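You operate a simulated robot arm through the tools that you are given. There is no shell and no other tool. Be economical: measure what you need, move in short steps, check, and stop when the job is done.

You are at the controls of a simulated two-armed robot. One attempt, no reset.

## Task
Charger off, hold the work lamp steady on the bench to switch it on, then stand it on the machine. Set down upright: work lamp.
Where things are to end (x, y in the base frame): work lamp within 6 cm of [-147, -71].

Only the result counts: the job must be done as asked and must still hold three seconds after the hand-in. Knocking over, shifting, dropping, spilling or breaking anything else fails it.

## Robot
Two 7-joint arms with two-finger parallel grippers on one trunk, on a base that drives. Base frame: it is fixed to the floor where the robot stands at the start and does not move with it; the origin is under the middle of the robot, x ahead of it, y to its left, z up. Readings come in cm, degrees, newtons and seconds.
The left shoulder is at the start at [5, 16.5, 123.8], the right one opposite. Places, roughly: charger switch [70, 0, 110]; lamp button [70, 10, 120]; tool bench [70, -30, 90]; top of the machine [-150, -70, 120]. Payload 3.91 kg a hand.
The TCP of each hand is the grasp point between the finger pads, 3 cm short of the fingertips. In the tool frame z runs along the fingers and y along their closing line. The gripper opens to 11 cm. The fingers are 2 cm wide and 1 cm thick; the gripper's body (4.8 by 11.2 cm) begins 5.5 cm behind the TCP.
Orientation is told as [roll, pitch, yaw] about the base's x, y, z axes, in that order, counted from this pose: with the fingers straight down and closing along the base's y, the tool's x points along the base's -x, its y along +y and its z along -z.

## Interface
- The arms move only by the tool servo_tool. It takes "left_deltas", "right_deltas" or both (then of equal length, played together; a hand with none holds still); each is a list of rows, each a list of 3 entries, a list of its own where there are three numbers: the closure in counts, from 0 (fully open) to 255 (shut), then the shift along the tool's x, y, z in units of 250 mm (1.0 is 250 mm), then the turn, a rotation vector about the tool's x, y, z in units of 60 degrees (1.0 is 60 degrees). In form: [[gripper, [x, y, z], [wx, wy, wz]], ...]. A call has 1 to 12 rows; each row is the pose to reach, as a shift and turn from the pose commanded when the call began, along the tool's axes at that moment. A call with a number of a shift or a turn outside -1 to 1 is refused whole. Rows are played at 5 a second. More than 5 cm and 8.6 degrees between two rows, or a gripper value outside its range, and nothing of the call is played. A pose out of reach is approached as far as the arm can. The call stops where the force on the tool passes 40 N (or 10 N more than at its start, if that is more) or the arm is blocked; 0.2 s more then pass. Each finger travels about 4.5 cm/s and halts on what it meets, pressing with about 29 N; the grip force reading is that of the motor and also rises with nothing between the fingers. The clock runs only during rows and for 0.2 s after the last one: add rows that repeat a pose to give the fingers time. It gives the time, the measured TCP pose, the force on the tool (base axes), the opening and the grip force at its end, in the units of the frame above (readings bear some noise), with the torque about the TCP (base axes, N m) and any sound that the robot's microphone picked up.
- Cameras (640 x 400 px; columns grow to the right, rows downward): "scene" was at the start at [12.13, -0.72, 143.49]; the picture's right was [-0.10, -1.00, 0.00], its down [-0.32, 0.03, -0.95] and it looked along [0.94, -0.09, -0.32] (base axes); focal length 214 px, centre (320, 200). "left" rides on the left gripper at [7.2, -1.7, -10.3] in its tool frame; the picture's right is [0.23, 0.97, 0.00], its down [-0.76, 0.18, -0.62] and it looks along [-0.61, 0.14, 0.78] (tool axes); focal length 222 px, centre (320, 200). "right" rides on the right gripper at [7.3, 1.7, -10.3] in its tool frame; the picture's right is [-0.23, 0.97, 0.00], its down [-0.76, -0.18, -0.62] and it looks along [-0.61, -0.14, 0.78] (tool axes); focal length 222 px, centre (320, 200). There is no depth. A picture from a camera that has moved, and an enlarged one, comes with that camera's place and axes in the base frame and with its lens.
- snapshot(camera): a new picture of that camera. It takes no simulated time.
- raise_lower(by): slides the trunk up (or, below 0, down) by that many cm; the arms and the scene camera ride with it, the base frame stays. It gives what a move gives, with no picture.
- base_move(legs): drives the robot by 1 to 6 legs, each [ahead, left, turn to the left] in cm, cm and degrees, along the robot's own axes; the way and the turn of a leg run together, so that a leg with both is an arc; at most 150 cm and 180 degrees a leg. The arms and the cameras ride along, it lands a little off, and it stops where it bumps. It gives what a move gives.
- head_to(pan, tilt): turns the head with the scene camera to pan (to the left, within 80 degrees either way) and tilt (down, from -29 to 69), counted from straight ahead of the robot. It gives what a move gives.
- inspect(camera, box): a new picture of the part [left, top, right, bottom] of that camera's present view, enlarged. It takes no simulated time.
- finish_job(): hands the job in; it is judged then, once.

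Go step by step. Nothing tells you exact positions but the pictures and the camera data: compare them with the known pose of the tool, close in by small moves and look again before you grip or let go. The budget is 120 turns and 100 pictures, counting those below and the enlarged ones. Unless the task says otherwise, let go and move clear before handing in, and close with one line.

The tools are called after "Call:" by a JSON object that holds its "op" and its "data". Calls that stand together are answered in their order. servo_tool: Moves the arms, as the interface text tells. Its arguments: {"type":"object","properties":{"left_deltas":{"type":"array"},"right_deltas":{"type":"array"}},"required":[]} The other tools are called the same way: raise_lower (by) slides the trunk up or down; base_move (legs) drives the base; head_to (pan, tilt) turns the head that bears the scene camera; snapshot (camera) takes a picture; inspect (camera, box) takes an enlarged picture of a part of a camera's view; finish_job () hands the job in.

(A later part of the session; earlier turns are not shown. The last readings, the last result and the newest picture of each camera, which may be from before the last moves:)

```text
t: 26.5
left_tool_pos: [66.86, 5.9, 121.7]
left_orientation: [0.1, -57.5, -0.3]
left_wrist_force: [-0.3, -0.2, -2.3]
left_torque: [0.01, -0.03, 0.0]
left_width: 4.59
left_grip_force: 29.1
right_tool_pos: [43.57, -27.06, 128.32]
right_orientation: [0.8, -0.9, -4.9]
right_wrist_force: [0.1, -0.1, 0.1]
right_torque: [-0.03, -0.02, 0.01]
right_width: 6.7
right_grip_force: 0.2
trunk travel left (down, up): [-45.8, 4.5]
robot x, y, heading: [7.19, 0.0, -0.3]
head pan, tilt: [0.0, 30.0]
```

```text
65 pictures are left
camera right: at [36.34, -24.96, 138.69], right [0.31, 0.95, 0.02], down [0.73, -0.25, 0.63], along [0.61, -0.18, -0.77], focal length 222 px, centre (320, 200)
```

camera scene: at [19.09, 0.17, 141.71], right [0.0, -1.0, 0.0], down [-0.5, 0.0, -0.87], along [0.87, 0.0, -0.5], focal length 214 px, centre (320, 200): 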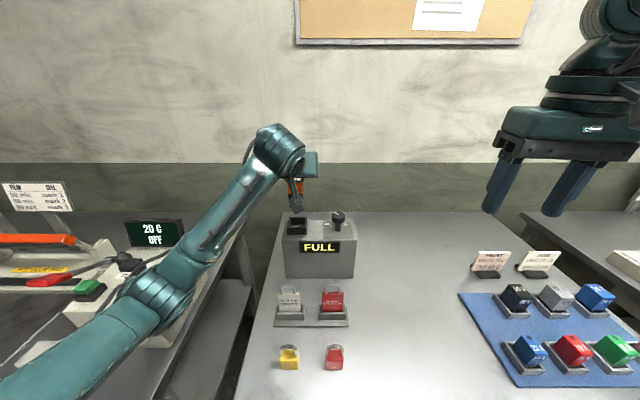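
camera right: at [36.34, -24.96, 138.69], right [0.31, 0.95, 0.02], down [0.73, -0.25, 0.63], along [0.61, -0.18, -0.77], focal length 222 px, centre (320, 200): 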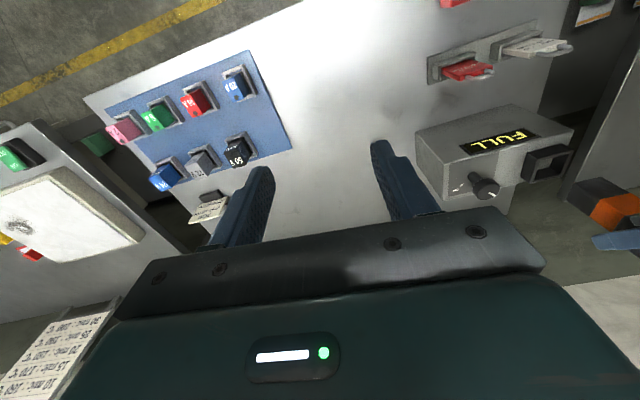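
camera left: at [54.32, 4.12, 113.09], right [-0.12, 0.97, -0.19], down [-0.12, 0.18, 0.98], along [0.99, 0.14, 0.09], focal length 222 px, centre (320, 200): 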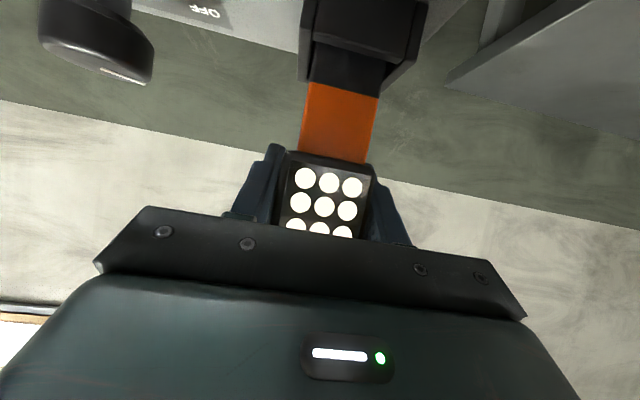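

The lamp is out cleanly. I move the right hand further right and carry the lamp back and over to the free bench area near [50, -17].

Call:
{"op": "servo_tool", "data": {"left_deltas": [[255, [0.09, 0, -0.143], [0, 0, 0]], [255, [0.181, 0, -0.285], [0, 0, 0]], [255, [0.271, 0, -0.428], [0, 0, 0]], [255, [0.362, 0, -0.57], [0, 0, 0]], [255, [0.362, -0.183, -0.57], [0, 0, 0]], [255, [0.362, -0.366, -0.57], [0, 0, 0]], [255, [0.362, -0.549, -0.57], [0, 0, 0]], [255, [0.362, -0.733, -0.57], [0, 0, 0]], [255, [0.362, -0.916, -0.57], [0, 0, 0]], [255, [0.362, -0.916, -0.57], [0, 0, 0]]], "right_deltas": [[100, [0, -0.15, -0.05], [0, 0, 0]], [100, [0, -0.3, -0.1], [0, 0, 0]], [100, [0, -0.45, -0.15], [0, 0, 0]], [100, [0, -0.6, -0.2], [0, 0, 0]], [100, [0, -0.72, -0.24], [0, 0, 0]], [100, [0, -0.72, -0.24], [0, 0, 0]], [100, [0, -0.72, -0.24], [0, 0, 0]], [100, [0, -0.72, -0.24], [0, 0, 0]], [100, [0, -0.72, -0.24], [0, 0, 0]], [100, [0, -0.72, -0.24], [0, 0, 0]]]}}

Call:
{"op": "snapshot", "data": {"camera": "scene"}}

Call:
{"op": "snapshot", "data": {"camera": "left"}}

Call:
{"op": "snapshot", "data": {"camera": "right"}}

```text
t: 28.7
left_tool_pos: [50.15, -17.01, 121.73]
left_orientation: [0.0, -57.5, 0.0]
left_wrist_force: [0.1, 0.9, -1.8]
left_torque: [0.02, 0.01, -0.03]
left_width: 4.59
left_grip_force: 29.0
right_tool_pos: [42.87, -44.78, 133.75]
right_orientation: [0.7, -0.9, -4.9]
right_wrist_force: [0.0, 0.4, -0.1]
right_torque: [-0.03, 0.0, 0.0]
right_width: 6.69
right_grip_force: 0.1
right hand out of reach, approached as far as the arm can: row 5, 6, 7, 8, 9, 10
trunk travel left (down, up): [-45.8, 4.5]
robot x, y, heading: [7.06, -0.2, -0.2]
head pan, tilt: [0.0, 30.0]
```

```text
64 pictures are left
camera scene: at [19.1, 0.26, 141.71], right [0.0, -1.0, 0.0], down [-0.5, 0.0, -0.87], along [0.87, 0.0, -0.5], focal length 214 px, centre (320, 200)
```

scene: 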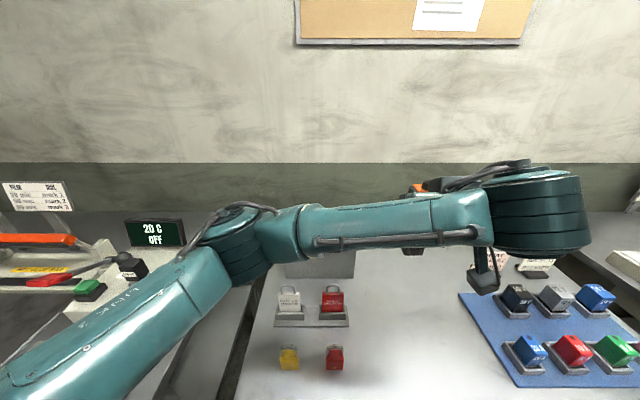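

```text
63 pictures are left
camera left: at [37.45, -18.89, 121.11], right [-0.12, 0.97, -0.19], down [-0.12, 0.18, 0.98], along [0.99, 0.14, 0.09], focal length 222 px, centre (320, 200)
```

left: 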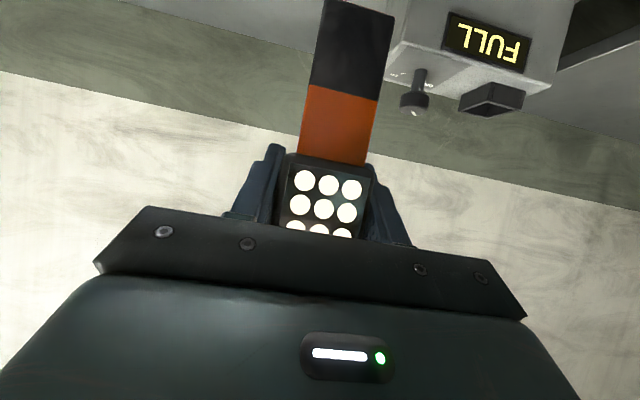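

```text
62 pictures are left
camera right: at [35.65, -42.58, 144.13], right [0.31, 0.95, 0.02], down [0.73, -0.25, 0.63], along [0.61, -0.18, -0.77], focal length 222 px, centre (320, 200)
```

right: 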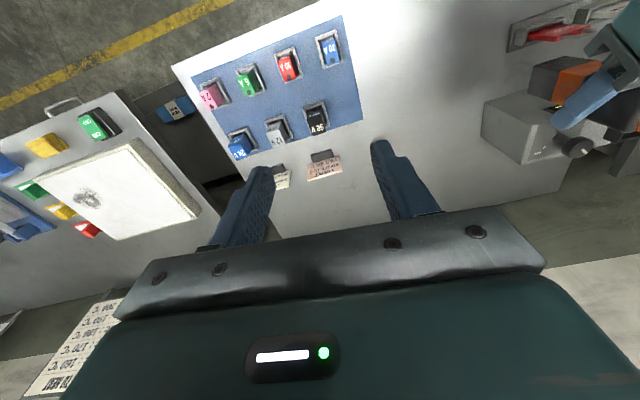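

The left forearm would come low over the padlocks if I set down here. Better: bring the left hand back to y≈+3, then shift the base 20 cm to the right so the arm is not crossing.

Call:
{"op": "servo_tool", "data": {"left_deltas": [[255, [0, 0.16, 0], [0, 0, 0]], [255, [0, 0.32, 0], [0, 0, 0]], [255, [0, 0.48, 0], [0, 0, 0]], [255, [0, 0.64, 0], [0, 0, 0]], [255, [0, 0.8, 0], [0, 0, 0]]], "right_deltas": [[100, [0, 0.1, 0], [0, 0, 0]], [100, [0, 0.2, 0], [0, 0, 0]], [100, [0, 0.3, 0], [0, 0, 0]], [100, [0, 0.4, 0], [0, 0, 0]], [100, [0, 0.4, 0], [0, 0, 0]]]}}

Call:
{"op": "base_move", "data": {"legs": [[-3, 0, 0], [0, -20, 0]]}}

Call:
{"op": "snapshot", "data": {"camera": "scene"}}

Call:
{"op": "snapshot", "data": {"camera": "right"}}

```text
t: 29.9
left_tool_pos: [50.01, 3.08, 121.64]
left_orientation: [0.0, -57.5, -0.1]
left_wrist_force: [-0.5, -0.3, -1.8]
left_torque: [0.03, 0.0, -0.02]
left_width: 4.58
left_grip_force: 29.6
right_tool_pos: [43.65, -34.62, 134.04]
right_orientation: [0.8, -0.9, -5.0]
right_wrist_force: [-0.4, 0.1, 0.5]
right_torque: [-0.03, 0.02, 0.0]
right_width: 6.7
right_grip_force: 0.0
trunk travel left (down, up): [-45.8, 4.5]
robot x, y, heading: [7.56, 0.5, -0.1]
head pan, tilt: [0.0, 30.0]
```

```text
t: 32.0
left_tool_pos: [47.01, -16.92, 121.67]
left_orientation: [0.1, -57.6, -0.2]
left_wrist_force: [-0.2, 0.5, -2.0]
left_torque: [0.03, 0.02, 0.05]
left_width: 4.6
left_grip_force: 29.3
right_tool_pos: [40.88, -54.81, 133.88]
right_orientation: [0.9, -0.9, -5.0]
right_wrist_force: [-0.6, 0.3, -0.5]
right_torque: [0.02, 0.01, 0.02]
right_width: 6.71
right_grip_force: 0.0
trunk travel left (down, up): [-45.8, 4.5]
robot x, y, heading: [3.75, -19.55, -0.1]
head pan, tilt: [0.0, 30.0]
```

```text
61 pictures are left
camera scene: at [16.07, -19.7, 141.71], right [0.0, -1.0, 0.0], down [-0.5, 0.0, -0.87], along [0.87, 0.0, -0.5], focal length 214 px, centre (320, 200)
```

scene: 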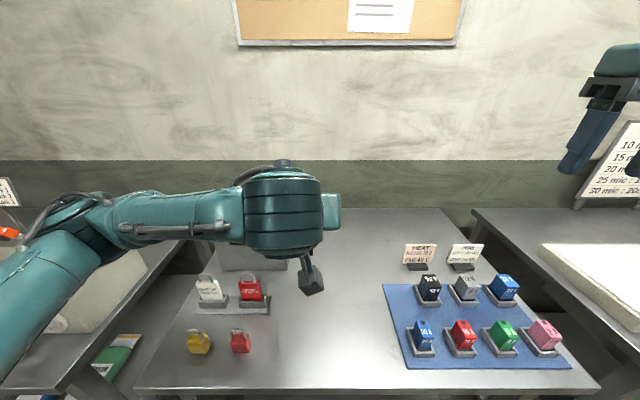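

```text
60 pictures are left
camera right: at [33.5, -52.55, 144.31], right [0.31, 0.95, 0.02], down [0.73, -0.25, 0.63], along [0.61, -0.18, -0.77], focal length 222 px, centre (320, 200)
```

right: 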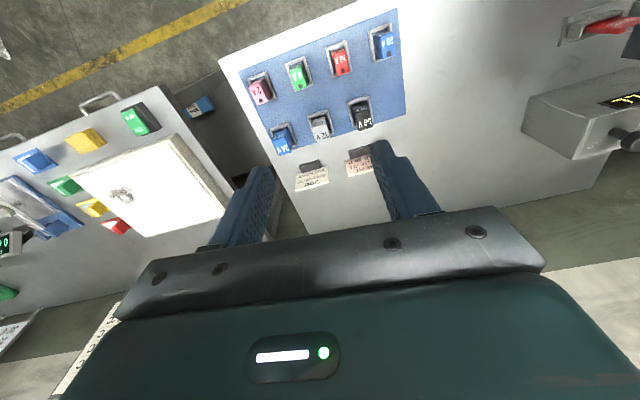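

The bench below the lamp is clear. I lower 12 cm first and check forearm clearance to the padlocks.

Call:
{"op": "servo_tool", "data": {"left_deltas": [[255, [0.135, 0, 0.086], [0, 0, 0]], [255, [0.27, 0, 0.171], [0, 0, 0]], [255, [0.405, 0, 0.257], [0, 0, 0]]]}}

Call:
{"op": "snapshot", "data": {"camera": "scene"}}

Call:
{"op": "snapshot", "data": {"camera": "left"}}

```text
t: 32.8
left_tool_pos: [47.01, -16.69, 109.55]
left_orientation: [0.0, -57.5, 0.0]
left_wrist_force: [-0.1, 0.6, -2.6]
left_torque: [0.0, 0.04, 0.04]
left_width: 4.57
left_grip_force: 28.5
right_tool_pos: [40.74, -54.62, 134.02]
right_orientation: [0.8, -0.8, -4.9]
right_wrist_force: [-0.6, -0.7, 0.8]
right_torque: [0.0, -0.04, -0.01]
right_width: 6.67
right_grip_force: 0.0
trunk travel left (down, up): [-45.8, 4.5]
robot x, y, heading: [4.23, -19.99, 0.0]
head pan, tilt: [0.0, 30.0]
```

```text
59 pictures are left
camera scene: at [16.08, -19.6, 141.72], right [0.0, -1.0, 0.0], down [-0.5, 0.0, -0.87], along [0.87, 0.0, -0.5], focal length 214 px, centre (320, 200)
```

scene: 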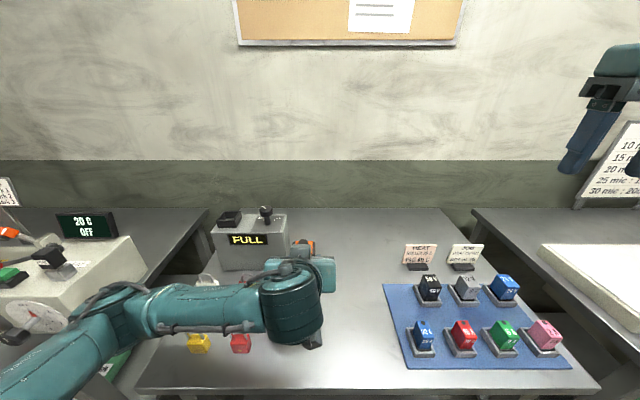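

```text
58 pictures are left
camera left: at [34.41, -18.54, 108.96], right [-0.12, 0.97, -0.19], down [-0.12, 0.18, 0.98], along [0.99, 0.14, 0.09], focal length 222 px, centre (320, 200)
```

left: 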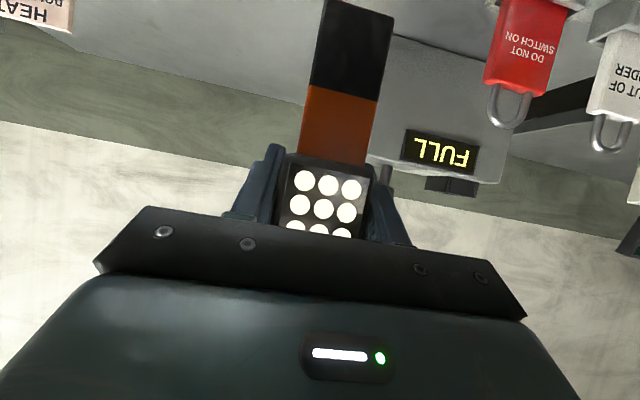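

Clearance is fine (forearm is in front of the locks and above). I continue down 9 cm, then feel for the bench in small steps.

Call:
{"op": "servo_tool", "data": {"left_deltas": [[255, [0.135, 0, 0.086], [0, 0, 0]], [255, [0.27, 0, 0.171], [0, 0, 0]], [255, [0.303, 0, 0.193], [0, 0, 0]], [255, [0.303, 0, 0.193], [0, 0, 0]]]}}

Call:
{"op": "snapshot", "data": {"camera": "scene"}}

Call:
{"op": "snapshot", "data": {"camera": "left"}}

```text
t: 33.8
left_tool_pos: [46.88, -16.77, 100.72]
left_orientation: [0.1, -57.4, -0.1]
left_wrist_force: [-0.5, 0.1, -2.4]
left_torque: [0.01, 0.0, 0.01]
left_width: 4.59
left_grip_force: 28.5
right_tool_pos: [40.76, -54.63, 134.0]
right_orientation: [0.7, -0.8, -4.9]
right_wrist_force: [0.2, 0.7, 0.9]
right_torque: [0.05, -0.01, 0.0]
right_width: 6.7
right_grip_force: 0.0
trunk travel left (down, up): [-45.8, 4.5]
robot x, y, heading: [4.07, -19.71, -0.2]
head pan, tilt: [0.0, 30.0]
```

```text
57 pictures are left
camera scene: at [16.07, -19.64, 141.71], right [0.0, -1.0, 0.0], down [-0.5, 0.0, -0.87], along [0.87, 0.0, -0.5], focal length 214 px, centre (320, 200)
```

scene: 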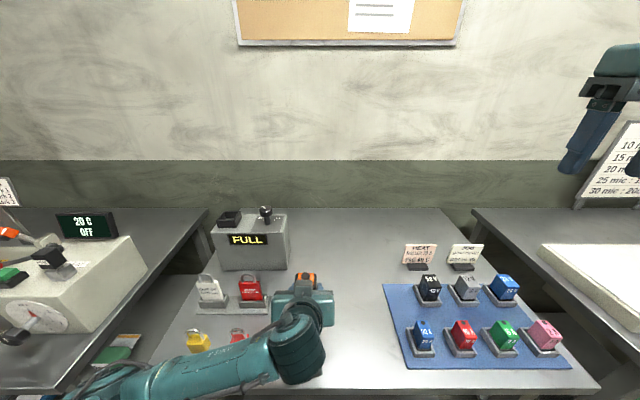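

```text
56 pictures are left
camera left: at [34.35, -18.67, 100.05], right [-0.12, 0.97, -0.19], down [-0.12, 0.18, 0.98], along [0.99, 0.14, 0.09], focal length 222 px, centre (320, 200)
```

left: 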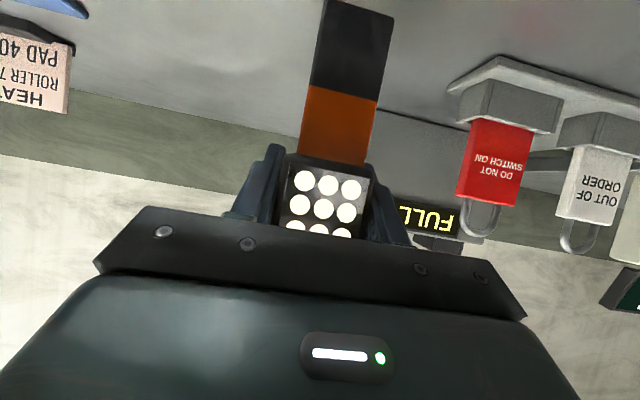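

The lamp's bottom is about 1.5 cm above the bench. I lower gently.

Call:
{"op": "servo_tool", "data": {"left_deltas": [[255, [0.017, 0, 0.011], [0, 0, 0]], [255, [0.034, 0, 0.021], [0, 0, 0]], [255, [0.041, 0, 0.026], [0, 0, 0]], [255, [0.041, 0, 0.026], [0, 0, 0]]]}}

Call:
{"op": "servo_tool", "data": {"left_deltas": [[255, [0.007, 0, 0.004], [0, 0, 0]], [255, [0.01, 0, 0.006], [0, 0, 0]], [255, [0.01, 0, 0.006], [0, 0, 0]]]}}

```text
t: 34.8
left_tool_pos: [47.03, -16.85, 99.34]
left_orientation: [0.1, -57.5, -0.1]
left_wrist_force: [0.0, -0.6, -1.5]
left_torque: [-0.01, -0.01, -0.01]
left_width: 4.57
left_grip_force: 29.1
right_tool_pos: [40.68, -54.75, 133.93]
right_orientation: [0.8, -0.9, -4.9]
right_wrist_force: [0.2, 0.4, 0.2]
right_torque: [-0.01, 0.03, -0.02]
right_width: 6.69
right_grip_force: 0.0
trunk travel left (down, up): [-45.8, 4.5]
robot x, y, heading: [4.14, -20.09, -0.1]
head pan, tilt: [0.0, 30.0]
```

```text
t: 35.6
left_tool_pos: [47.03, -16.81, 99.17]
left_orientation: [0.1, -57.4, -0.1]
left_wrist_force: [-0.3, 0.2, -1.8]
left_torque: [-0.01, 0.0, 0.01]
left_width: 4.58
left_grip_force: 29.0
right_tool_pos: [40.73, -54.64, 133.92]
right_orientation: [0.8, -0.8, -4.9]
right_wrist_force: [0.8, 0.6, -0.4]
right_torque: [0.01, -0.02, 0.0]
right_width: 6.67
right_grip_force: 0.0
trunk travel left (down, up): [-45.8, 4.5]
robot x, y, heading: [4.49, -19.66, 0.2]
head pan, tilt: [0.0, 30.0]
```

No contact yet. I continue in 2 mm steps.

Call:
{"op": "servo_tool", "data": {"left_deltas": [[255, [0.007, 0, 0.004], [0, 0, 0]], [255, [0.01, 0, 0.006], [0, 0, 0]], [255, [0.01, 0, 0.006], [0, 0, 0]]]}}

Call:
{"op": "servo_tool", "data": {"left_deltas": [[255, [0.007, 0, 0.004], [0, 0, 0]], [255, [0.01, 0, 0.006], [0, 0, 0]], [255, [0.01, 0, 0.006], [0, 0, 0]]]}}

Call:
{"op": "inspect", "data": {"camera": "left", "box": [280, 0, 420, 90]}}

```text
t: 36.4
left_tool_pos: [46.95, -16.88, 98.75]
left_orientation: [0.1, -57.5, 0.0]
left_wrist_force: [0.5, 0.4, -1.7]
left_torque: [0.03, -0.01, -0.01]
left_width: 4.58
left_grip_force: 29.3
right_tool_pos: [40.76, -54.6, 133.96]
right_orientation: [0.8, -0.9, -4.8]
right_wrist_force: [0.1, -0.5, 0.3]
right_torque: [0.04, 0.02, 0.0]
right_width: 6.68
right_grip_force: 0.1
trunk travel left (down, up): [-45.8, 4.5]
robot x, y, heading: [4.18, -19.64, 0.2]
head pan, tilt: [0.0, 30.0]
```

```text
t: 37.2
left_tool_pos: [46.93, -16.99, 98.52]
left_orientation: [0.1, -57.6, -0.1]
left_wrist_force: [-0.1, 0.6, -0.7]
left_torque: [-0.02, 0.01, 0.01]
left_width: 4.58
left_grip_force: 28.9
right_tool_pos: [40.73, -54.51, 133.95]
right_orientation: [0.9, -0.9, -4.9]
right_wrist_force: [0.6, -0.3, -0.5]
right_torque: [0.01, 0.04, 0.03]
right_width: 6.7
right_grip_force: 0.1
trunk travel left (down, up): [-45.8, 4.5]
robot x, y, heading: [4.23, -19.84, -0.1]
head pan, tilt: [0.0, 30.0]
```

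```text
4.44 times, centred on (350, 45) of left
camera zoom: at [34.39, -18.69, 97.98], right [-0.12, 0.97, -0.19], down [-0.12, 0.18, 0.98], along [0.99, 0.14, 0.09], focal length 987 px, centre (187, 889)
```

zoom: 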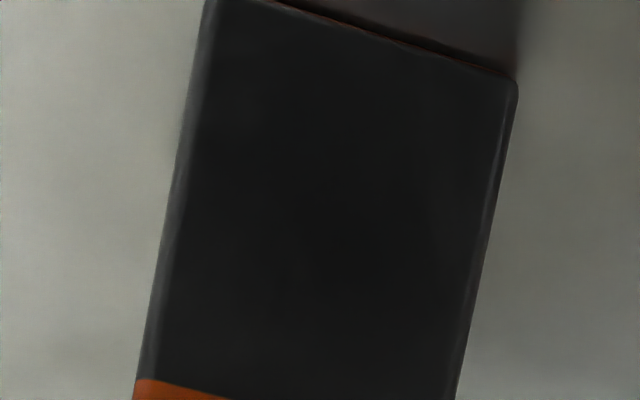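

Nearly touching. Another 2 mm.

Call:
{"op": "servo_tool", "data": {"left_deltas": [[255, [0.004, 0, 0.002], [0, 0, 0]], [255, [0.008, 0, 0.005], [0, 0, 0]], [255, [0.008, 0, 0.005], [0, 0, 0]]]}}

Call:
{"op": "inspect", "data": {"camera": "scene", "box": [240, 240, 380, 340]}}

```text
t: 38.0
left_tool_pos: [46.95, -16.87, 98.42]
left_orientation: [-0.1, -57.7, 0.2]
left_wrist_force: [2.1, 1.3, 11.1]
left_torque: [0.24, 0.16, -0.03]
left_width: 4.58
left_grip_force: 29.1
right_tool_pos: [40.64, -54.51, 133.93]
right_orientation: [0.8, -1.0, -4.9]
right_wrist_force: [-0.3, 0.3, -0.7]
right_torque: [0.02, -0.02, 0.0]
right_width: 6.67
right_grip_force: 0.0
trunk travel left (down, up): [-45.8, 4.5]
robot x, y, heading: [3.98, -19.5, -0.1]
head pan, tilt: [0.0, 30.0]
```

```text
4.00 times, centred on (310, 290) of scene
camera zoom: at [15.98, -19.62, 141.74], right [0.0, -1.0, 0.0], down [-0.5, 0.0, -0.87], along [0.87, 0.0, -0.5], focal length 858 px, centre (360, -160)
```

zoom: 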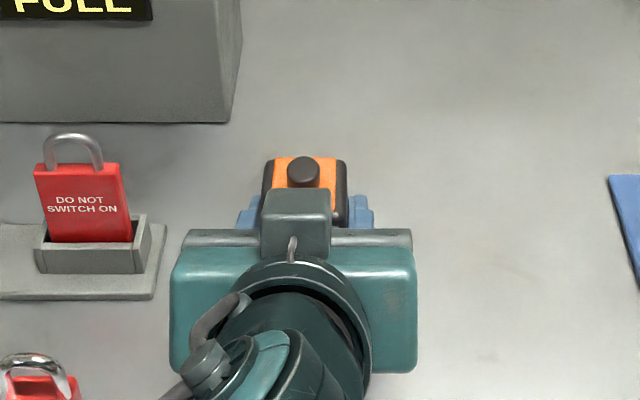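

The lamp stands on the bench, pressed lightly and held by the left hand; its button is near [47.9, -16.5, 102.8]. I bring the right hand over with closed fingers.

Call:
{"op": "servo_tool", "data": {"right_deltas": [[255, [-0.016, 0.16, 0.03], [0, 0, -0.014]], [255, [-0.033, 0.32, 0.06], [0, 0, -0.028]], [255, [-0.05, 0.48, 0.1], [0, 0, -0.042]], [255, [-0.066, 0.64, 0.13], [0, 0, -0.056]], [255, [-0.083, 0.8, 0.16], [0, 0, -0.07]], [255, [-0.1, 0.96, 0.2], [0, 0, -0.082]], [255, [-0.1, 0.96, 0.2], [0, 0, -0.082]]]}}

Call:
{"op": "snapshot", "data": {"camera": "right"}}

```text
t: 39.6
left_tool_pos: [46.96, -16.83, 98.42]
left_orientation: [0.1, -57.6, 0.0]
left_wrist_force: [4.8, -0.8, 20.0]
left_torque: [-0.02, 0.02, 0.08]
left_width: 4.61
left_grip_force: 29.0
right_tool_pos: [45.24, -30.8, 129.54]
right_orientation: [0.8, -1.0, 0.1]
right_wrist_force: [1.0, -0.8, 0.0]
right_torque: [0.0, 0.0, 0.03]
right_width: 0.01
right_grip_force: 29.0
trunk travel left (down, up): [-45.8, 4.5]
robot x, y, heading: [4.23, -20.03, 0.2]
head pan, tilt: [0.0, 30.0]
```

```text
53 pictures are left
camera right: at [37.83, -29.33, 139.85], right [0.23, 0.97, 0.02], down [0.75, -0.19, 0.63], along [0.62, -0.13, -0.77], focal length 222 px, centre (320, 200)
```

right: 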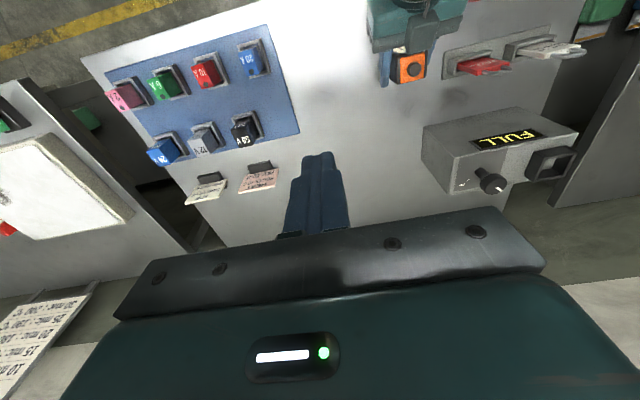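

I triangulate the button at about [47.2, -16.9]. Moving above it, to z≈117.

Call:
{"op": "servo_tool", "data": {"right_deltas": [[255, [-0.02, 0.18, 0.02], [0, 0, 0]], [255, [-0.05, 0.36, 0.06], [0, 0, 0]], [255, [-0.08, 0.5, 0.14], [0, 0, 0]], [255, [-0.08, 0.556, 0.28], [0, 0, 0]], [255, [-0.08, 0.556, 0.4], [0, 0, 0]], [255, [-0.08, 0.556, 0.5], [0, 0, 0]], [255, [-0.08, 0.556, 0.5], [0, 0, 0]]]}}

Call:
{"op": "snapshot", "data": {"camera": "right"}}

Call:
{"op": "snapshot", "data": {"camera": "scene"}}

```text
t: 41.2
left_tool_pos: [46.84, -16.89, 98.48]
left_orientation: [-0.1, -57.6, 0.0]
left_wrist_force: [2.8, -0.2, 21.4]
left_torque: [0.0, 0.21, 0.0]
left_width: 4.54
left_grip_force: 29.0
right_tool_pos: [47.43, -16.76, 117.0]
right_orientation: [0.7, -1.1, 0.0]
right_wrist_force: [0.0, -0.1, 0.1]
right_torque: [-0.03, 0.0, 0.01]
right_width: 0.0
right_grip_force: 29.4
trunk travel left (down, up): [-45.8, 4.5]
robot x, y, heading: [3.92, -19.89, -0.2]
head pan, tilt: [0.0, 30.0]
```

```text
52 pictures are left
camera right: at [39.94, -15.26, 127.45], right [0.23, 0.97, 0.02], down [0.75, -0.18, 0.64], along [0.62, -0.13, -0.77], focal length 222 px, centre (320, 200)
```

right: 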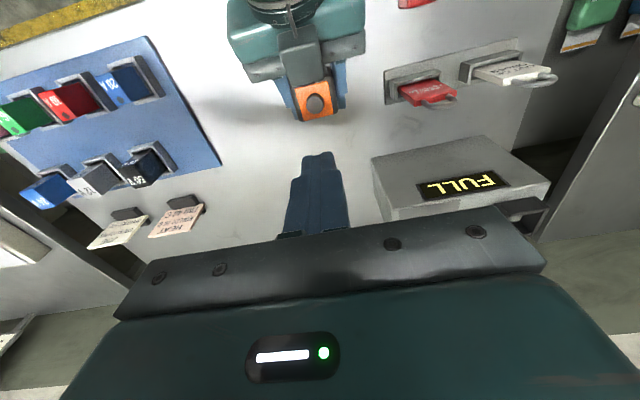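

```text
51 pictures are left
camera scene: at [15.93, -19.65, 141.73], right [0.0, -1.0, 0.0], down [-0.5, 0.0, -0.87], along [0.87, 0.0, -0.5], focal length 214 px, centre (320, 200)
```

scene: 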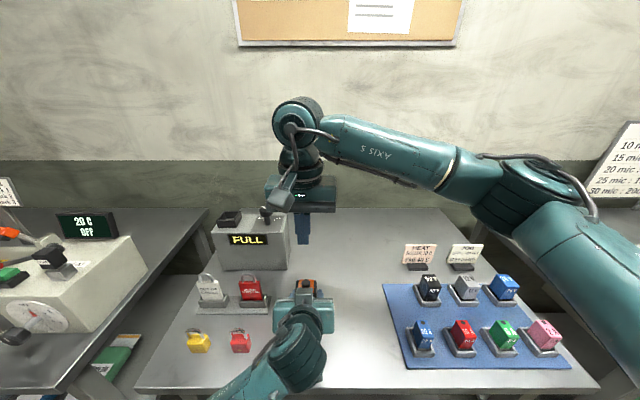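

The button is at about [46.8, -17.0] relative to this hand. I correct and descend to just above it.

Call:
{"op": "servo_tool", "data": {"right_deltas": [[255, [0.024, -0.008, 0.1], [0, 0, 0]], [255, [0.024, -0.008, 0.24], [0, 0, 0]], [255, [0.024, -0.008, 0.36], [0, 0, 0]], [255, [0.024, -0.008, 0.36], [0, 0, 0]]]}}

Call:
{"op": "snapshot", "data": {"camera": "right"}}

Call:
{"op": "inspect", "data": {"camera": "scene", "box": [240, 230, 380, 330]}}

```text
t: 42.2
left_tool_pos: [46.78, -16.82, 98.36]
left_orientation: [0.1, -57.6, 0.0]
left_wrist_force: [0.9, -0.1, 20.2]
left_torque: [0.02, 0.28, 0.0]
left_width: 4.58
left_grip_force: 29.3
right_tool_pos: [47.02, -16.72, 107.96]
right_orientation: [0.7, -1.1, 0.0]
right_wrist_force: [0.5, -0.2, 0.5]
right_torque: [0.01, 0.01, -0.01]
right_width: 0.0
right_grip_force: 29.2
trunk travel left (down, up): [-45.8, 4.5]
robot x, y, heading: [4.27, -19.79, 0.1]
head pan, tilt: [0.0, 30.0]
```

```text
50 pictures are left
camera right: at [39.58, -15.32, 118.38], right [0.23, 0.97, 0.02], down [0.75, -0.18, 0.64], along [0.62, -0.13, -0.77], focal length 222 px, centre (320, 200)
```

right: 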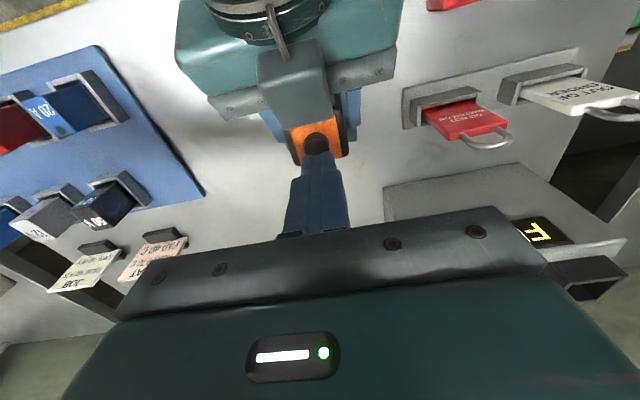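

```text
4.00 times, centred on (310, 280) of scene
camera zoom: at [15.92, -19.65, 141.73], right [0.0, -1.0, 0.0], down [-0.5, 0.0, -0.87], along [0.87, 0.0, -0.5], focal length 858 px, centre (360, -120)
```

zoom: 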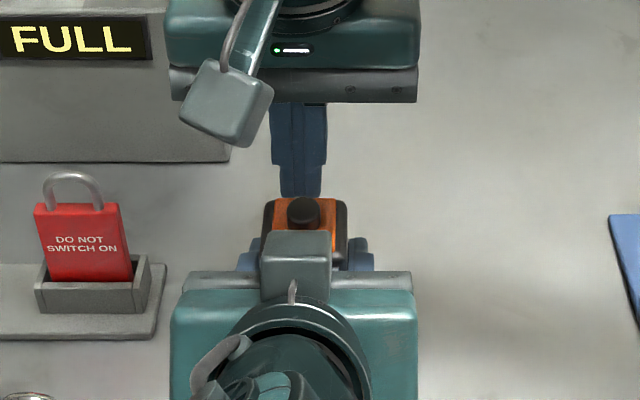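

Aligned. I descend slowly toward the button.

Call:
{"op": "servo_tool", "data": {"right_deltas": [[255, [0.004, -0.008, 0.03], [0, 0, 0]], [255, [0.004, -0.008, 0.05], [0, 0, 0]], [255, [0.004, -0.008, 0.065], [0, 0, 0]], [255, [0.004, -0.008, 0.075], [0, 0, 0]], [255, [0.004, -0.008, 0.084], [0, 0, 0]], [255, [0.004, -0.008, 0.084], [0, 0, 0]]]}}

Call:
{"op": "inspect", "data": {"camera": "scene", "box": [270, 260, 340, 310]}}

```text
t: 43.4
left_tool_pos: [46.95, -16.81, 98.46]
left_orientation: [0.0, -57.6, 0.3]
left_wrist_force: [-1.8, 1.5, 7.3]
left_torque: [-0.12, 0.66, -0.02]
left_width: 4.59
left_grip_force: 28.9
right_tool_pos: [46.99, -17.05, 106.59]
right_orientation: [1.1, -1.5, 0.1]
right_wrist_force: [-1.7, -3.8, 12.2]
right_torque: [-0.12, 0.12, 0.08]
right_width: 0.01
right_grip_force: 29.2
trunk travel left (down, up): [-45.8, 4.5]
robot x, y, heading: [4.14, -19.89, 0.0]
head pan, tilt: [0.0, 30.0]
heard: click
stopped in row 6 (right hand): the force on the tool passed its limit (the readings are from after the stop); the commanded pose is now the measured one
```

```text
8.00 times, centred on (305, 285) of scene
camera zoom: at [15.86, -19.67, 141.7], right [0.0, -1.0, 0.0], down [-0.5, 0.0, -0.87], along [0.87, 0.0, -0.5], focal length 1716 px, centre (440, -480)
```

zoom: 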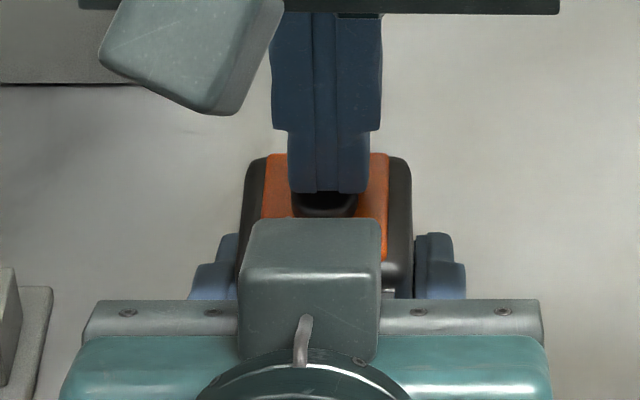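

A click was heard. I raise the right hand and check that the lamp is lit.

Call:
{"op": "servo_tool", "data": {"right_deltas": [[255, [0, 0, -0.08], [0, 0, 0]], [255, [0, 0, -0.2], [0, 0, 0]], [255, [0, 0, -0.38], [0, 0, 0]], [255, [0, 0, -0.55], [0, 0, 0]]]}}

Call:
{"op": "snapshot", "data": {"camera": "left"}}

Call:
{"op": "snapshot", "data": {"camera": "right"}}

```text
t: 44.4
left_tool_pos: [47.02, -16.82, 98.48]
left_orientation: [0.0, -57.6, 0.2]
left_wrist_force: [-1.7, -2.1, 15.5]
left_torque: [-0.07, 0.38, -0.01]
left_width: 4.6
left_grip_force: 28.9
right_tool_pos: [46.66, -17.36, 120.2]
right_orientation: [1.0, -1.3, 0.1]
right_wrist_force: [-0.1, 0.5, -0.4]
right_torque: [0.02, 0.01, -0.04]
right_width: 0.0
right_grip_force: 28.8
trunk travel left (down, up): [-45.8, 4.5]
robot x, y, heading: [4.02, -19.67, -0.0]
head pan, tilt: [0.0, 30.0]
```

```text
47 pictures are left
camera left: at [34.37, -18.71, 97.78], right [-0.12, 0.97, -0.19], down [-0.12, 0.18, 0.98], along [0.99, 0.14, 0.09], focal length 222 px, centre (320, 200)
```

left: 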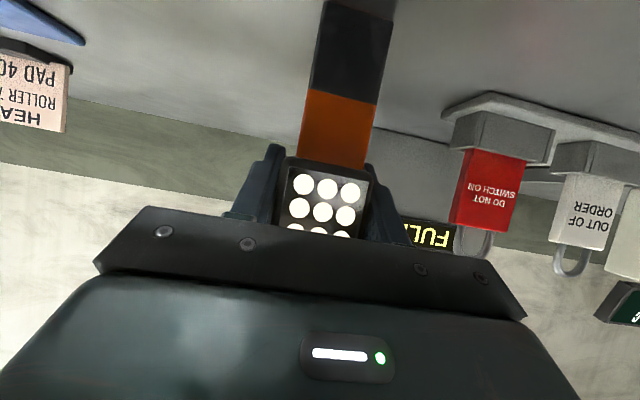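

```text
46 pictures are left
camera right: at [39.18, -15.87, 130.57], right [0.22, 0.97, 0.02], down [0.75, -0.19, 0.64], along [0.63, -0.13, -0.77], focal length 222 px, centre (320, 200)
```

right: 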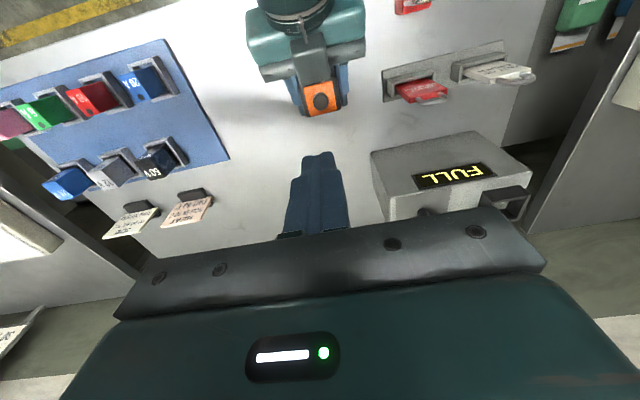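

I'll enlarge the lamp face to judge whether it's lit.

Call:
{"op": "inspect", "data": {"camera": "left", "box": [270, 140, 390, 240]}}

```text
4.00 times, centred on (330, 190) of left
camera zoom: at [34.37, -18.71, 97.78], right [-0.12, 0.97, -0.19], down [-0.12, 0.18, 0.98], along [0.99, 0.14, 0.09], focal length 888 px, centre (280, 240)
```

zoom: 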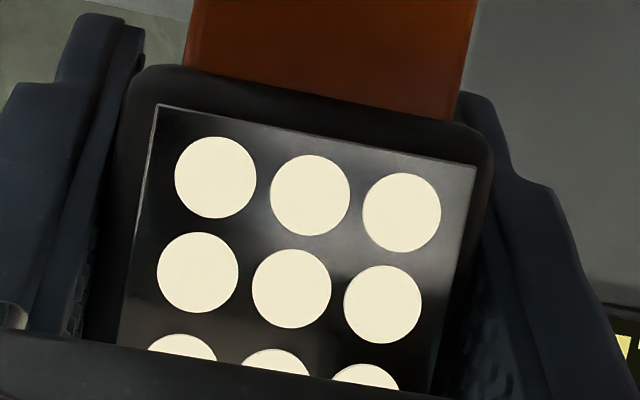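

The dots look evenly luminous and a click came. I retreat the right hand to the right, then lift the lamp.

Call:
{"op": "servo_tool", "data": {"right_deltas": [[255, [0, -0.05, -0.16], [0, 0, 0]], [255, [0.03, -0.2, -0.26], [0, 0, 0]], [255, [0.06, -0.38, -0.32], [0, 0, 0]], [255, [0.1, -0.54, -0.36], [0, 0, 0]], [255, [0.15, -0.7, -0.4], [0, 0, 0]], [255, [0.2, -0.85, -0.4], [0, 0, 0]]]}}

Call:
{"op": "servo_tool", "data": {"left_deltas": [[255, [-0.135, 0, -0.086], [0, 0, 0]], [255, [-0.27, 0, -0.171], [0, 0, 0]], [255, [-0.405, 0, -0.257], [0, 0, 0]], [255, [-0.54, 0, -0.343], [0, 0, 0]], [255, [-0.675, 0, -0.429], [0, 0, 0]], [255, [-0.81, 0, -0.514], [0, 0, 0]]]}}

Call:
{"op": "snapshot", "data": {"camera": "scene"}}

Call:
{"op": "inspect", "data": {"camera": "right", "box": [400, 0, 640, 200]}}

```text
t: 45.8
left_tool_pos: [46.95, -16.9, 98.28]
left_orientation: [0.3, -57.6, 0.0]
left_wrist_force: [1.9, -4.3, 21.7]
left_torque: [-0.14, 0.08, 0.24]
left_width: 4.59
left_grip_force: 28.5
right_tool_pos: [41.49, -38.88, 129.63]
right_orientation: [1.1, -1.4, 0.3]
right_wrist_force: [-0.9, 0.2, -0.2]
right_torque: [0.03, -0.02, -0.04]
right_width: 0.0
right_grip_force: 29.2
trunk travel left (down, up): [-45.8, 4.5]
robot x, y, heading: [3.99, -19.86, 0.1]
head pan, tilt: [0.0, 30.0]
```

```text
t: 47.2
left_tool_pos: [48.06, -16.7, 120.68]
left_orientation: [0.5, -57.3, -0.3]
left_wrist_force: [-0.4, -0.2, -1.3]
left_torque: [-0.03, 0.01, -0.02]
left_width: 4.58
left_grip_force: 29.1
left hand out of reach, approached as far as the arm can: row 6
right_tool_pos: [41.69, -38.67, 129.58]
right_orientation: [0.9, -1.3, 0.1]
right_wrist_force: [0.5, -0.4, 0.4]
right_torque: [-0.01, 0.01, -0.02]
right_width: 0.01
right_grip_force: 29.2
trunk travel left (down, up): [-45.8, 4.5]
robot x, y, heading: [3.81, -19.62, -0.1]
head pan, tilt: [0.0, 30.0]
```

```text
44 pictures are left
camera scene: at [16.13, -19.63, 141.7], right [0.0, -1.0, 0.0], down [-0.5, 0.0, -0.87], along [0.87, 0.0, -0.5], focal length 214 px, centre (320, 200)
```

scene: 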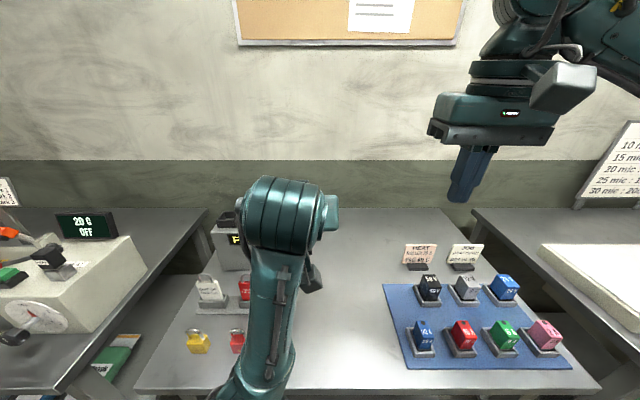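

```text
2.00 times, centred on (520, 100) of right
camera zoom: at [34.26, -37.24, 139.91], right [0.22, 0.97, 0.02], down [0.75, -0.19, 0.64], along [0.62, -0.13, -0.77], focal length 444 px, centre (-80, 400)
```

zoom: 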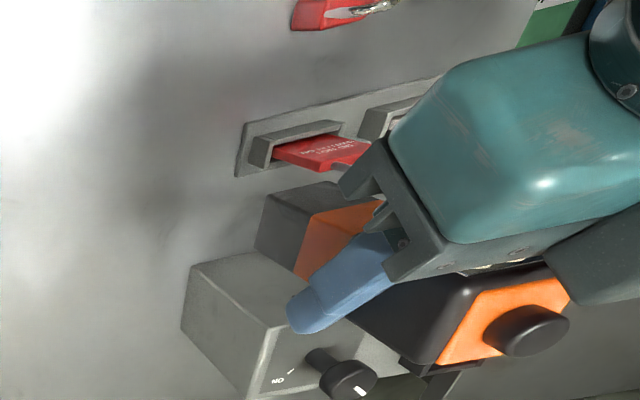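

The lamp is held up safely. I back off from the bench and look around to both sides before turning.

Call:
{"op": "base_move", "data": {"legs": [[-35, 0, 0]]}}

Call:
{"op": "head_to", "data": {"pan": -78, "tilt": 25}}

Call:
{"op": "snapshot", "data": {"camera": "scene"}}

Call:
{"op": "head_to", "data": {"pan": 78, "tilt": 25}}

Call:
{"op": "snapshot", "data": {"camera": "scene"}}

```text
t: 49.5
left_tool_pos: [12.73, -16.73, 120.93]
left_orientation: [0.2, -57.5, -0.1]
left_wrist_force: [-0.1, 0.1, -1.8]
left_torque: [0.01, 0.02, 0.01]
left_width: 4.6
left_grip_force: 29.0
right_tool_pos: [6.23, -38.57, 129.6]
right_orientation: [1.0, -1.2, 0.1]
right_wrist_force: [-0.2, -0.8, -0.4]
right_torque: [0.03, 0.0, 0.01]
right_width: 0.02
right_grip_force: 29.2
trunk travel left (down, up): [-45.8, 4.5]
robot x, y, heading: [-31.33, -19.79, -0.1]
head pan, tilt: [0.0, 30.0]
```

```text
t: 51.0
left_tool_pos: [12.8, -16.71, 120.87]
left_orientation: [0.4, -57.6, 0.0]
left_wrist_force: [-0.1, 0.5, -1.9]
left_torque: [0.01, -0.04, 0.0]
left_width: 4.58
left_grip_force: 28.9
right_tool_pos: [6.31, -38.61, 129.74]
right_orientation: [1.0, -1.3, 0.1]
right_wrist_force: [0.9, 0.0, 1.3]
right_torque: [-0.01, 0.0, 0.0]
right_width: 0.0
right_grip_force: 28.9
trunk travel left (down, up): [-45.8, 4.5]
robot x, y, heading: [-31.06, -19.87, -0.1]
head pan, tilt: [-78.0, 25.0]
```

```text
42 pictures are left
camera scene: at [-26.36, -28.63, 142.51], right [-0.98, -0.21, 0.0], down [-0.09, 0.41, -0.91], along [0.19, -0.89, -0.42], focal length 214 px, centre (320, 200)
```

scene: 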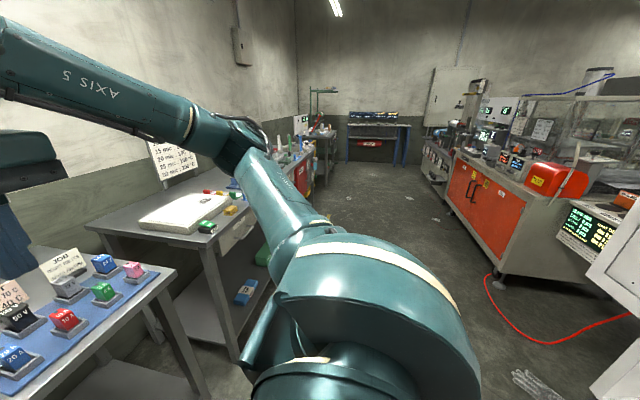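

```text
t: 53.5
left_tool_pos: [12.81, -16.52, 120.82]
left_orientation: [0.4, -57.6, -0.1]
left_wrist_force: [1.1, -0.3, -2.4]
left_torque: [-0.02, 0.0, 0.01]
left_width: 4.58
left_grip_force: 29.2
right_tool_pos: [6.23, -38.68, 129.72]
right_orientation: [1.0, -1.3, 0.0]
right_wrist_force: [0.4, 0.2, 0.1]
right_torque: [0.02, -0.01, -0.03]
right_width: 0.01
right_grip_force: 29.7
trunk travel left (down, up): [-45.8, 4.5]
robot x, y, heading: [-30.91, -19.74, -0.1]
head pan, tilt: [78.0, 25.0]
```

```text
41 pictures are left
camera scene: at [-26.34, -10.61, 142.51], right [0.98, -0.21, 0.0], down [-0.09, -0.41, -0.91], along [0.19, 0.89, -0.42], focal length 214 px, centre (320, 200)
```

scene: 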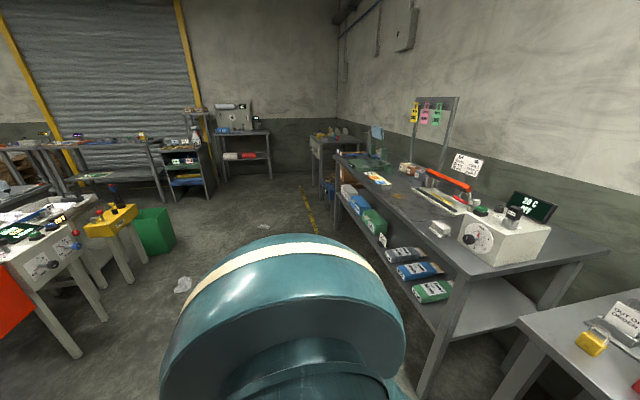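

Space around looks clear. I turn left 90° here and look at the machine side.

Call:
{"op": "base_move", "data": {"legs": [[0, 0, 90]]}}

Call:
{"op": "head_to", "data": {"pan": 70, "tilt": 25}}

Call:
{"op": "snapshot", "data": {"camera": "scene"}}

```text
t: 57.7
left_tool_pos: [-34.69, 24.01, 120.81]
left_orientation: [0.3, -57.6, 90.4]
left_wrist_force: [-0.5, 0.2, -2.5]
left_torque: [0.02, 0.02, -0.04]
left_width: 4.58
left_grip_force: 28.7
right_tool_pos: [-12.63, 17.87, 129.61]
right_orientation: [1.0, -1.3, 90.6]
right_wrist_force: [0.1, 0.2, 0.2]
right_torque: [0.02, 0.02, 0.0]
right_width: 0.0
right_grip_force: 28.7
trunk travel left (down, up): [-45.8, 4.5]
robot x, y, heading: [-30.89, -19.62, 90.3]
head pan, tilt: [78.0, 25.0]
```

```text
t: 58.4
left_tool_pos: [-34.78, 24.04, 120.82]
left_orientation: [0.5, -57.5, 90.4]
left_wrist_force: [0.2, 0.9, -2.0]
left_torque: [0.01, 0.01, 0.02]
left_width: 4.59
left_grip_force: 28.6
right_tool_pos: [-12.62, 17.88, 129.6]
right_orientation: [1.0, -1.3, 90.6]
right_wrist_force: [0.8, -0.1, 0.1]
right_torque: [0.03, 0.01, 0.01]
right_width: 0.0
right_grip_force: 28.8
trunk travel left (down, up): [-45.8, 4.5]
robot x, y, heading: [-31.2, -19.83, 90.2]
head pan, tilt: [70.0, 25.0]
```

```text
40 pictures are left
camera scene: at [-39.92, -13.59, 142.51], right [0.33, 0.94, 0.0], down [0.4, -0.14, -0.91], along [-0.85, 0.3, -0.42], focal length 214 px, centre (320, 200)
```

scene: 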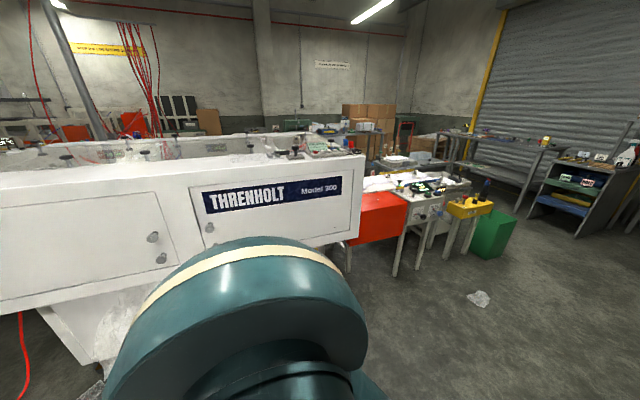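

The machine's white front is near x≈-124, so there is room. I complete the turn and look at its top.

Call:
{"op": "base_move", "data": {"legs": [[0, 0, 90]]}}

Call:
{"op": "head_to", "data": {"pan": 20, "tilt": 15}}

Call:
{"op": "snapshot", "data": {"camera": "scene"}}

Call:
{"op": "snapshot", "data": {"camera": "right"}}

```text
t: 62.6
left_tool_pos: [-75.03, -23.28, 120.92]
left_orientation: [0.4, -57.6, -179.8]
left_wrist_force: [-0.2, -0.3, -2.2]
left_torque: [-0.01, 0.01, 0.0]
left_width: 4.58
left_grip_force: 29.4
right_tool_pos: [-68.69, -1.26, 129.59]
right_orientation: [1.0, -1.2, -179.5]
right_wrist_force: [-0.3, -0.1, -0.2]
right_torque: [0.01, -0.02, 0.02]
right_width: 0.0
right_grip_force: 29.6
trunk travel left (down, up): [-45.8, 4.5]
robot x, y, heading: [-31.17, -19.92, -179.5]
head pan, tilt: [70.0, 25.0]
```

```text
t: 63.8
left_tool_pos: [-75.09, -23.35, 120.84]
left_orientation: [0.4, -57.5, -179.8]
left_wrist_force: [0.8, -0.3, -2.2]
left_torque: [-0.05, 0.03, 0.0]
left_width: 4.58
left_grip_force: 29.2
right_tool_pos: [-68.7, -1.22, 129.64]
right_orientation: [1.0, -1.3, -179.5]
right_wrist_force: [0.5, 0.5, -0.1]
right_torque: [-0.04, 0.02, 0.01]
right_width: 0.02
right_grip_force: 29.2
trunk travel left (down, up): [-45.8, 4.5]
robot x, y, heading: [-31.44, -19.74, -179.7]
head pan, tilt: [20.0, 15.0]
```

```text
39 pictures are left
camera scene: at [-42.91, -22.89, 144.13], right [-0.35, 0.94, 0.0], down [0.24, 0.09, -0.97], along [-0.91, -0.34, -0.26], focal length 214 px, centre (320, 200)
```

scene: 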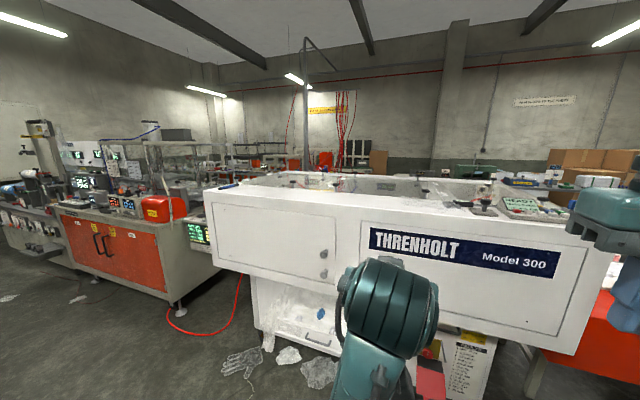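

```text
38 pictures are left
camera right: at [-61.21, -2.72, 139.93], right [-0.22, -0.98, 0.02], down [-0.75, 0.18, 0.64], along [-0.63, 0.12, -0.77], focal length 222 px, centre (320, 200)
```

right: 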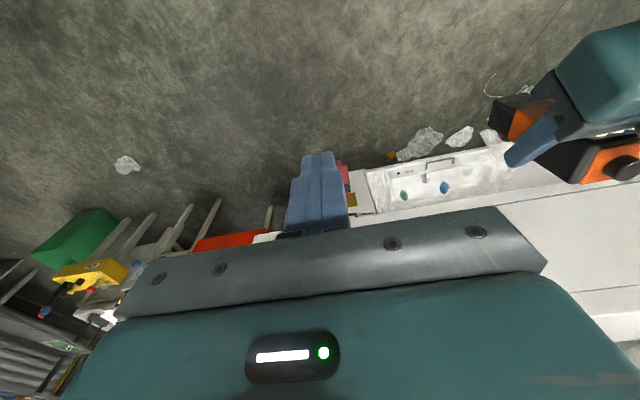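

The target spot projects near pixel (304, 189), on the machine's top behind the front edge. I enlarge it.

Call:
{"op": "inspect", "data": {"camera": "scene", "box": [220, 150, 400, 230]}}

```text
3.56 times, centred on (310, 190) of scene
camera zoom: at [-42.91, -22.89, 144.13], right [-0.35, 0.94, 0.0], down [0.24, 0.09, -0.97], along [-0.91, -0.34, -0.26], focal length 763 px, centre (356, 236)
```

zoom: 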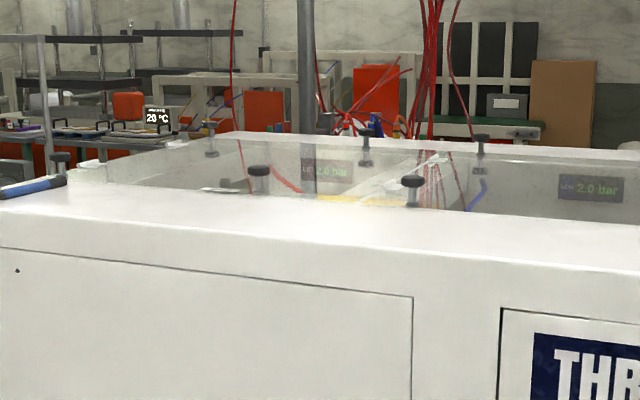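

The flat front strip of the machine top is followed by a clear cover with posts; I need a better look. I raise the trunk and approach: 47 cm to the robot's left and 30 cm ahead.

Call:
{"op": "raise_lower", "data": {"by": 4.4}}

Call:
{"op": "base_move", "data": {"legs": [[0, 47, 0], [28, 0, 0]]}}

Call:
{"op": "head_to", "data": {"pan": -12, "tilt": 20}}

Call:
{"op": "snapshot", "data": {"camera": "scene"}}

Call:
{"op": "snapshot", "data": {"camera": "right"}}

```text
t: 64.7
left_tool_pos: [-75.0, -23.3, 125.23]
left_orientation: [0.4, -57.5, -179.9]
left_wrist_force: [-0.2, 0.2, -1.9]
left_torque: [0.0, 0.02, 0.01]
left_width: 4.59
left_grip_force: 28.7
right_tool_pos: [-68.69, -1.32, 133.97]
right_orientation: [0.9, -1.3, -179.5]
right_wrist_force: [-0.8, -0.9, -0.8]
right_torque: [-0.02, 0.03, -0.03]
right_width: 0.0
right_grip_force: 29.1
trunk travel left (down, up): [-50.2, 0.1]
robot x, y, heading: [-31.16, -19.99, -179.4]
head pan, tilt: [20.0, 15.0]
```

```text
t: 69.0
left_tool_pos: [-102.71, -70.53, 125.3]
left_orientation: [0.4, -57.5, -179.6]
left_wrist_force: [-0.4, 0.4, -1.7]
left_torque: [0.0, 0.01, -0.03]
left_width: 4.59
left_grip_force: 29.0
right_tool_pos: [-96.46, -48.62, 134.01]
right_orientation: [1.0, -1.4, -179.5]
right_wrist_force: [0.4, 0.7, 0.0]
right_torque: [0.02, 0.0, 0.03]
right_width: 0.0
right_grip_force: 29.0
trunk travel left (down, up): [-50.2, 0.1]
robot x, y, heading: [-59.08, -66.99, -179.3]
head pan, tilt: [20.0, 15.0]
```

```text
t: 70.0
left_tool_pos: [-102.66, -70.55, 125.33]
left_orientation: [0.5, -57.4, -179.8]
left_wrist_force: [-0.1, -0.2, -1.7]
left_torque: [-0.02, -0.02, -0.02]
left_width: 4.59
left_grip_force: 28.7
right_tool_pos: [-96.39, -48.41, 134.07]
right_orientation: [1.0, -1.3, -179.5]
right_wrist_force: [-0.1, 0.1, -0.2]
right_torque: [0.02, 0.03, -0.01]
right_width: 0.0
right_grip_force: 28.7
trunk travel left (down, up): [-50.2, 0.1]
robot x, y, heading: [-58.81, -67.13, -179.8]
head pan, tilt: [-12.0, 20.0]
```

```text
36 pictures are left
camera scene: at [-70.97, -65.08, 147.71], right [0.2, 0.98, 0.0], down [0.34, -0.07, -0.94], along [-0.92, 0.19, -0.34], focal length 214 px, centre (320, 200)
```

scene: 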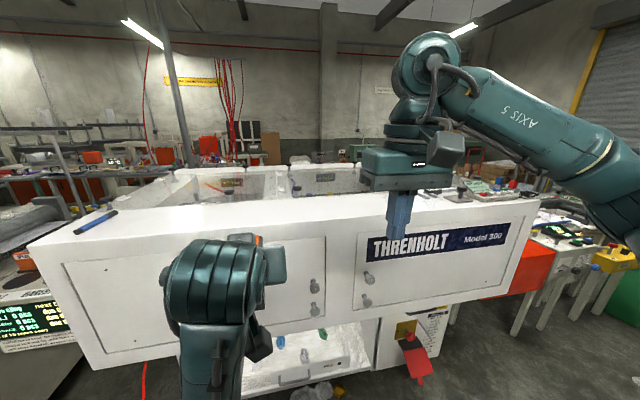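

```text
35 pictures are left
camera right: at [-88.88, -50.05, 144.33], right [-0.22, -0.98, 0.02], down [-0.75, 0.18, 0.64], along [-0.63, 0.12, -0.77], focal length 222 px, centre (320, 200)
```

right: 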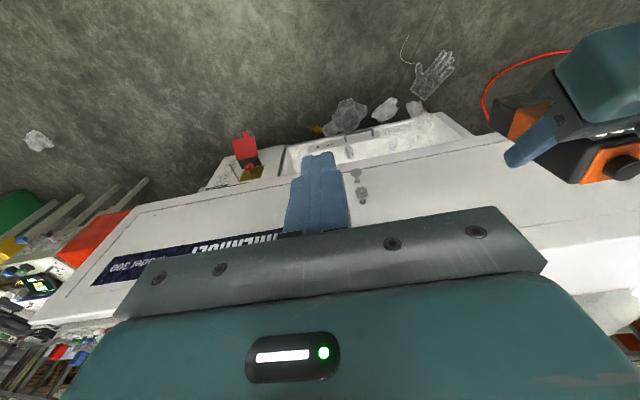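

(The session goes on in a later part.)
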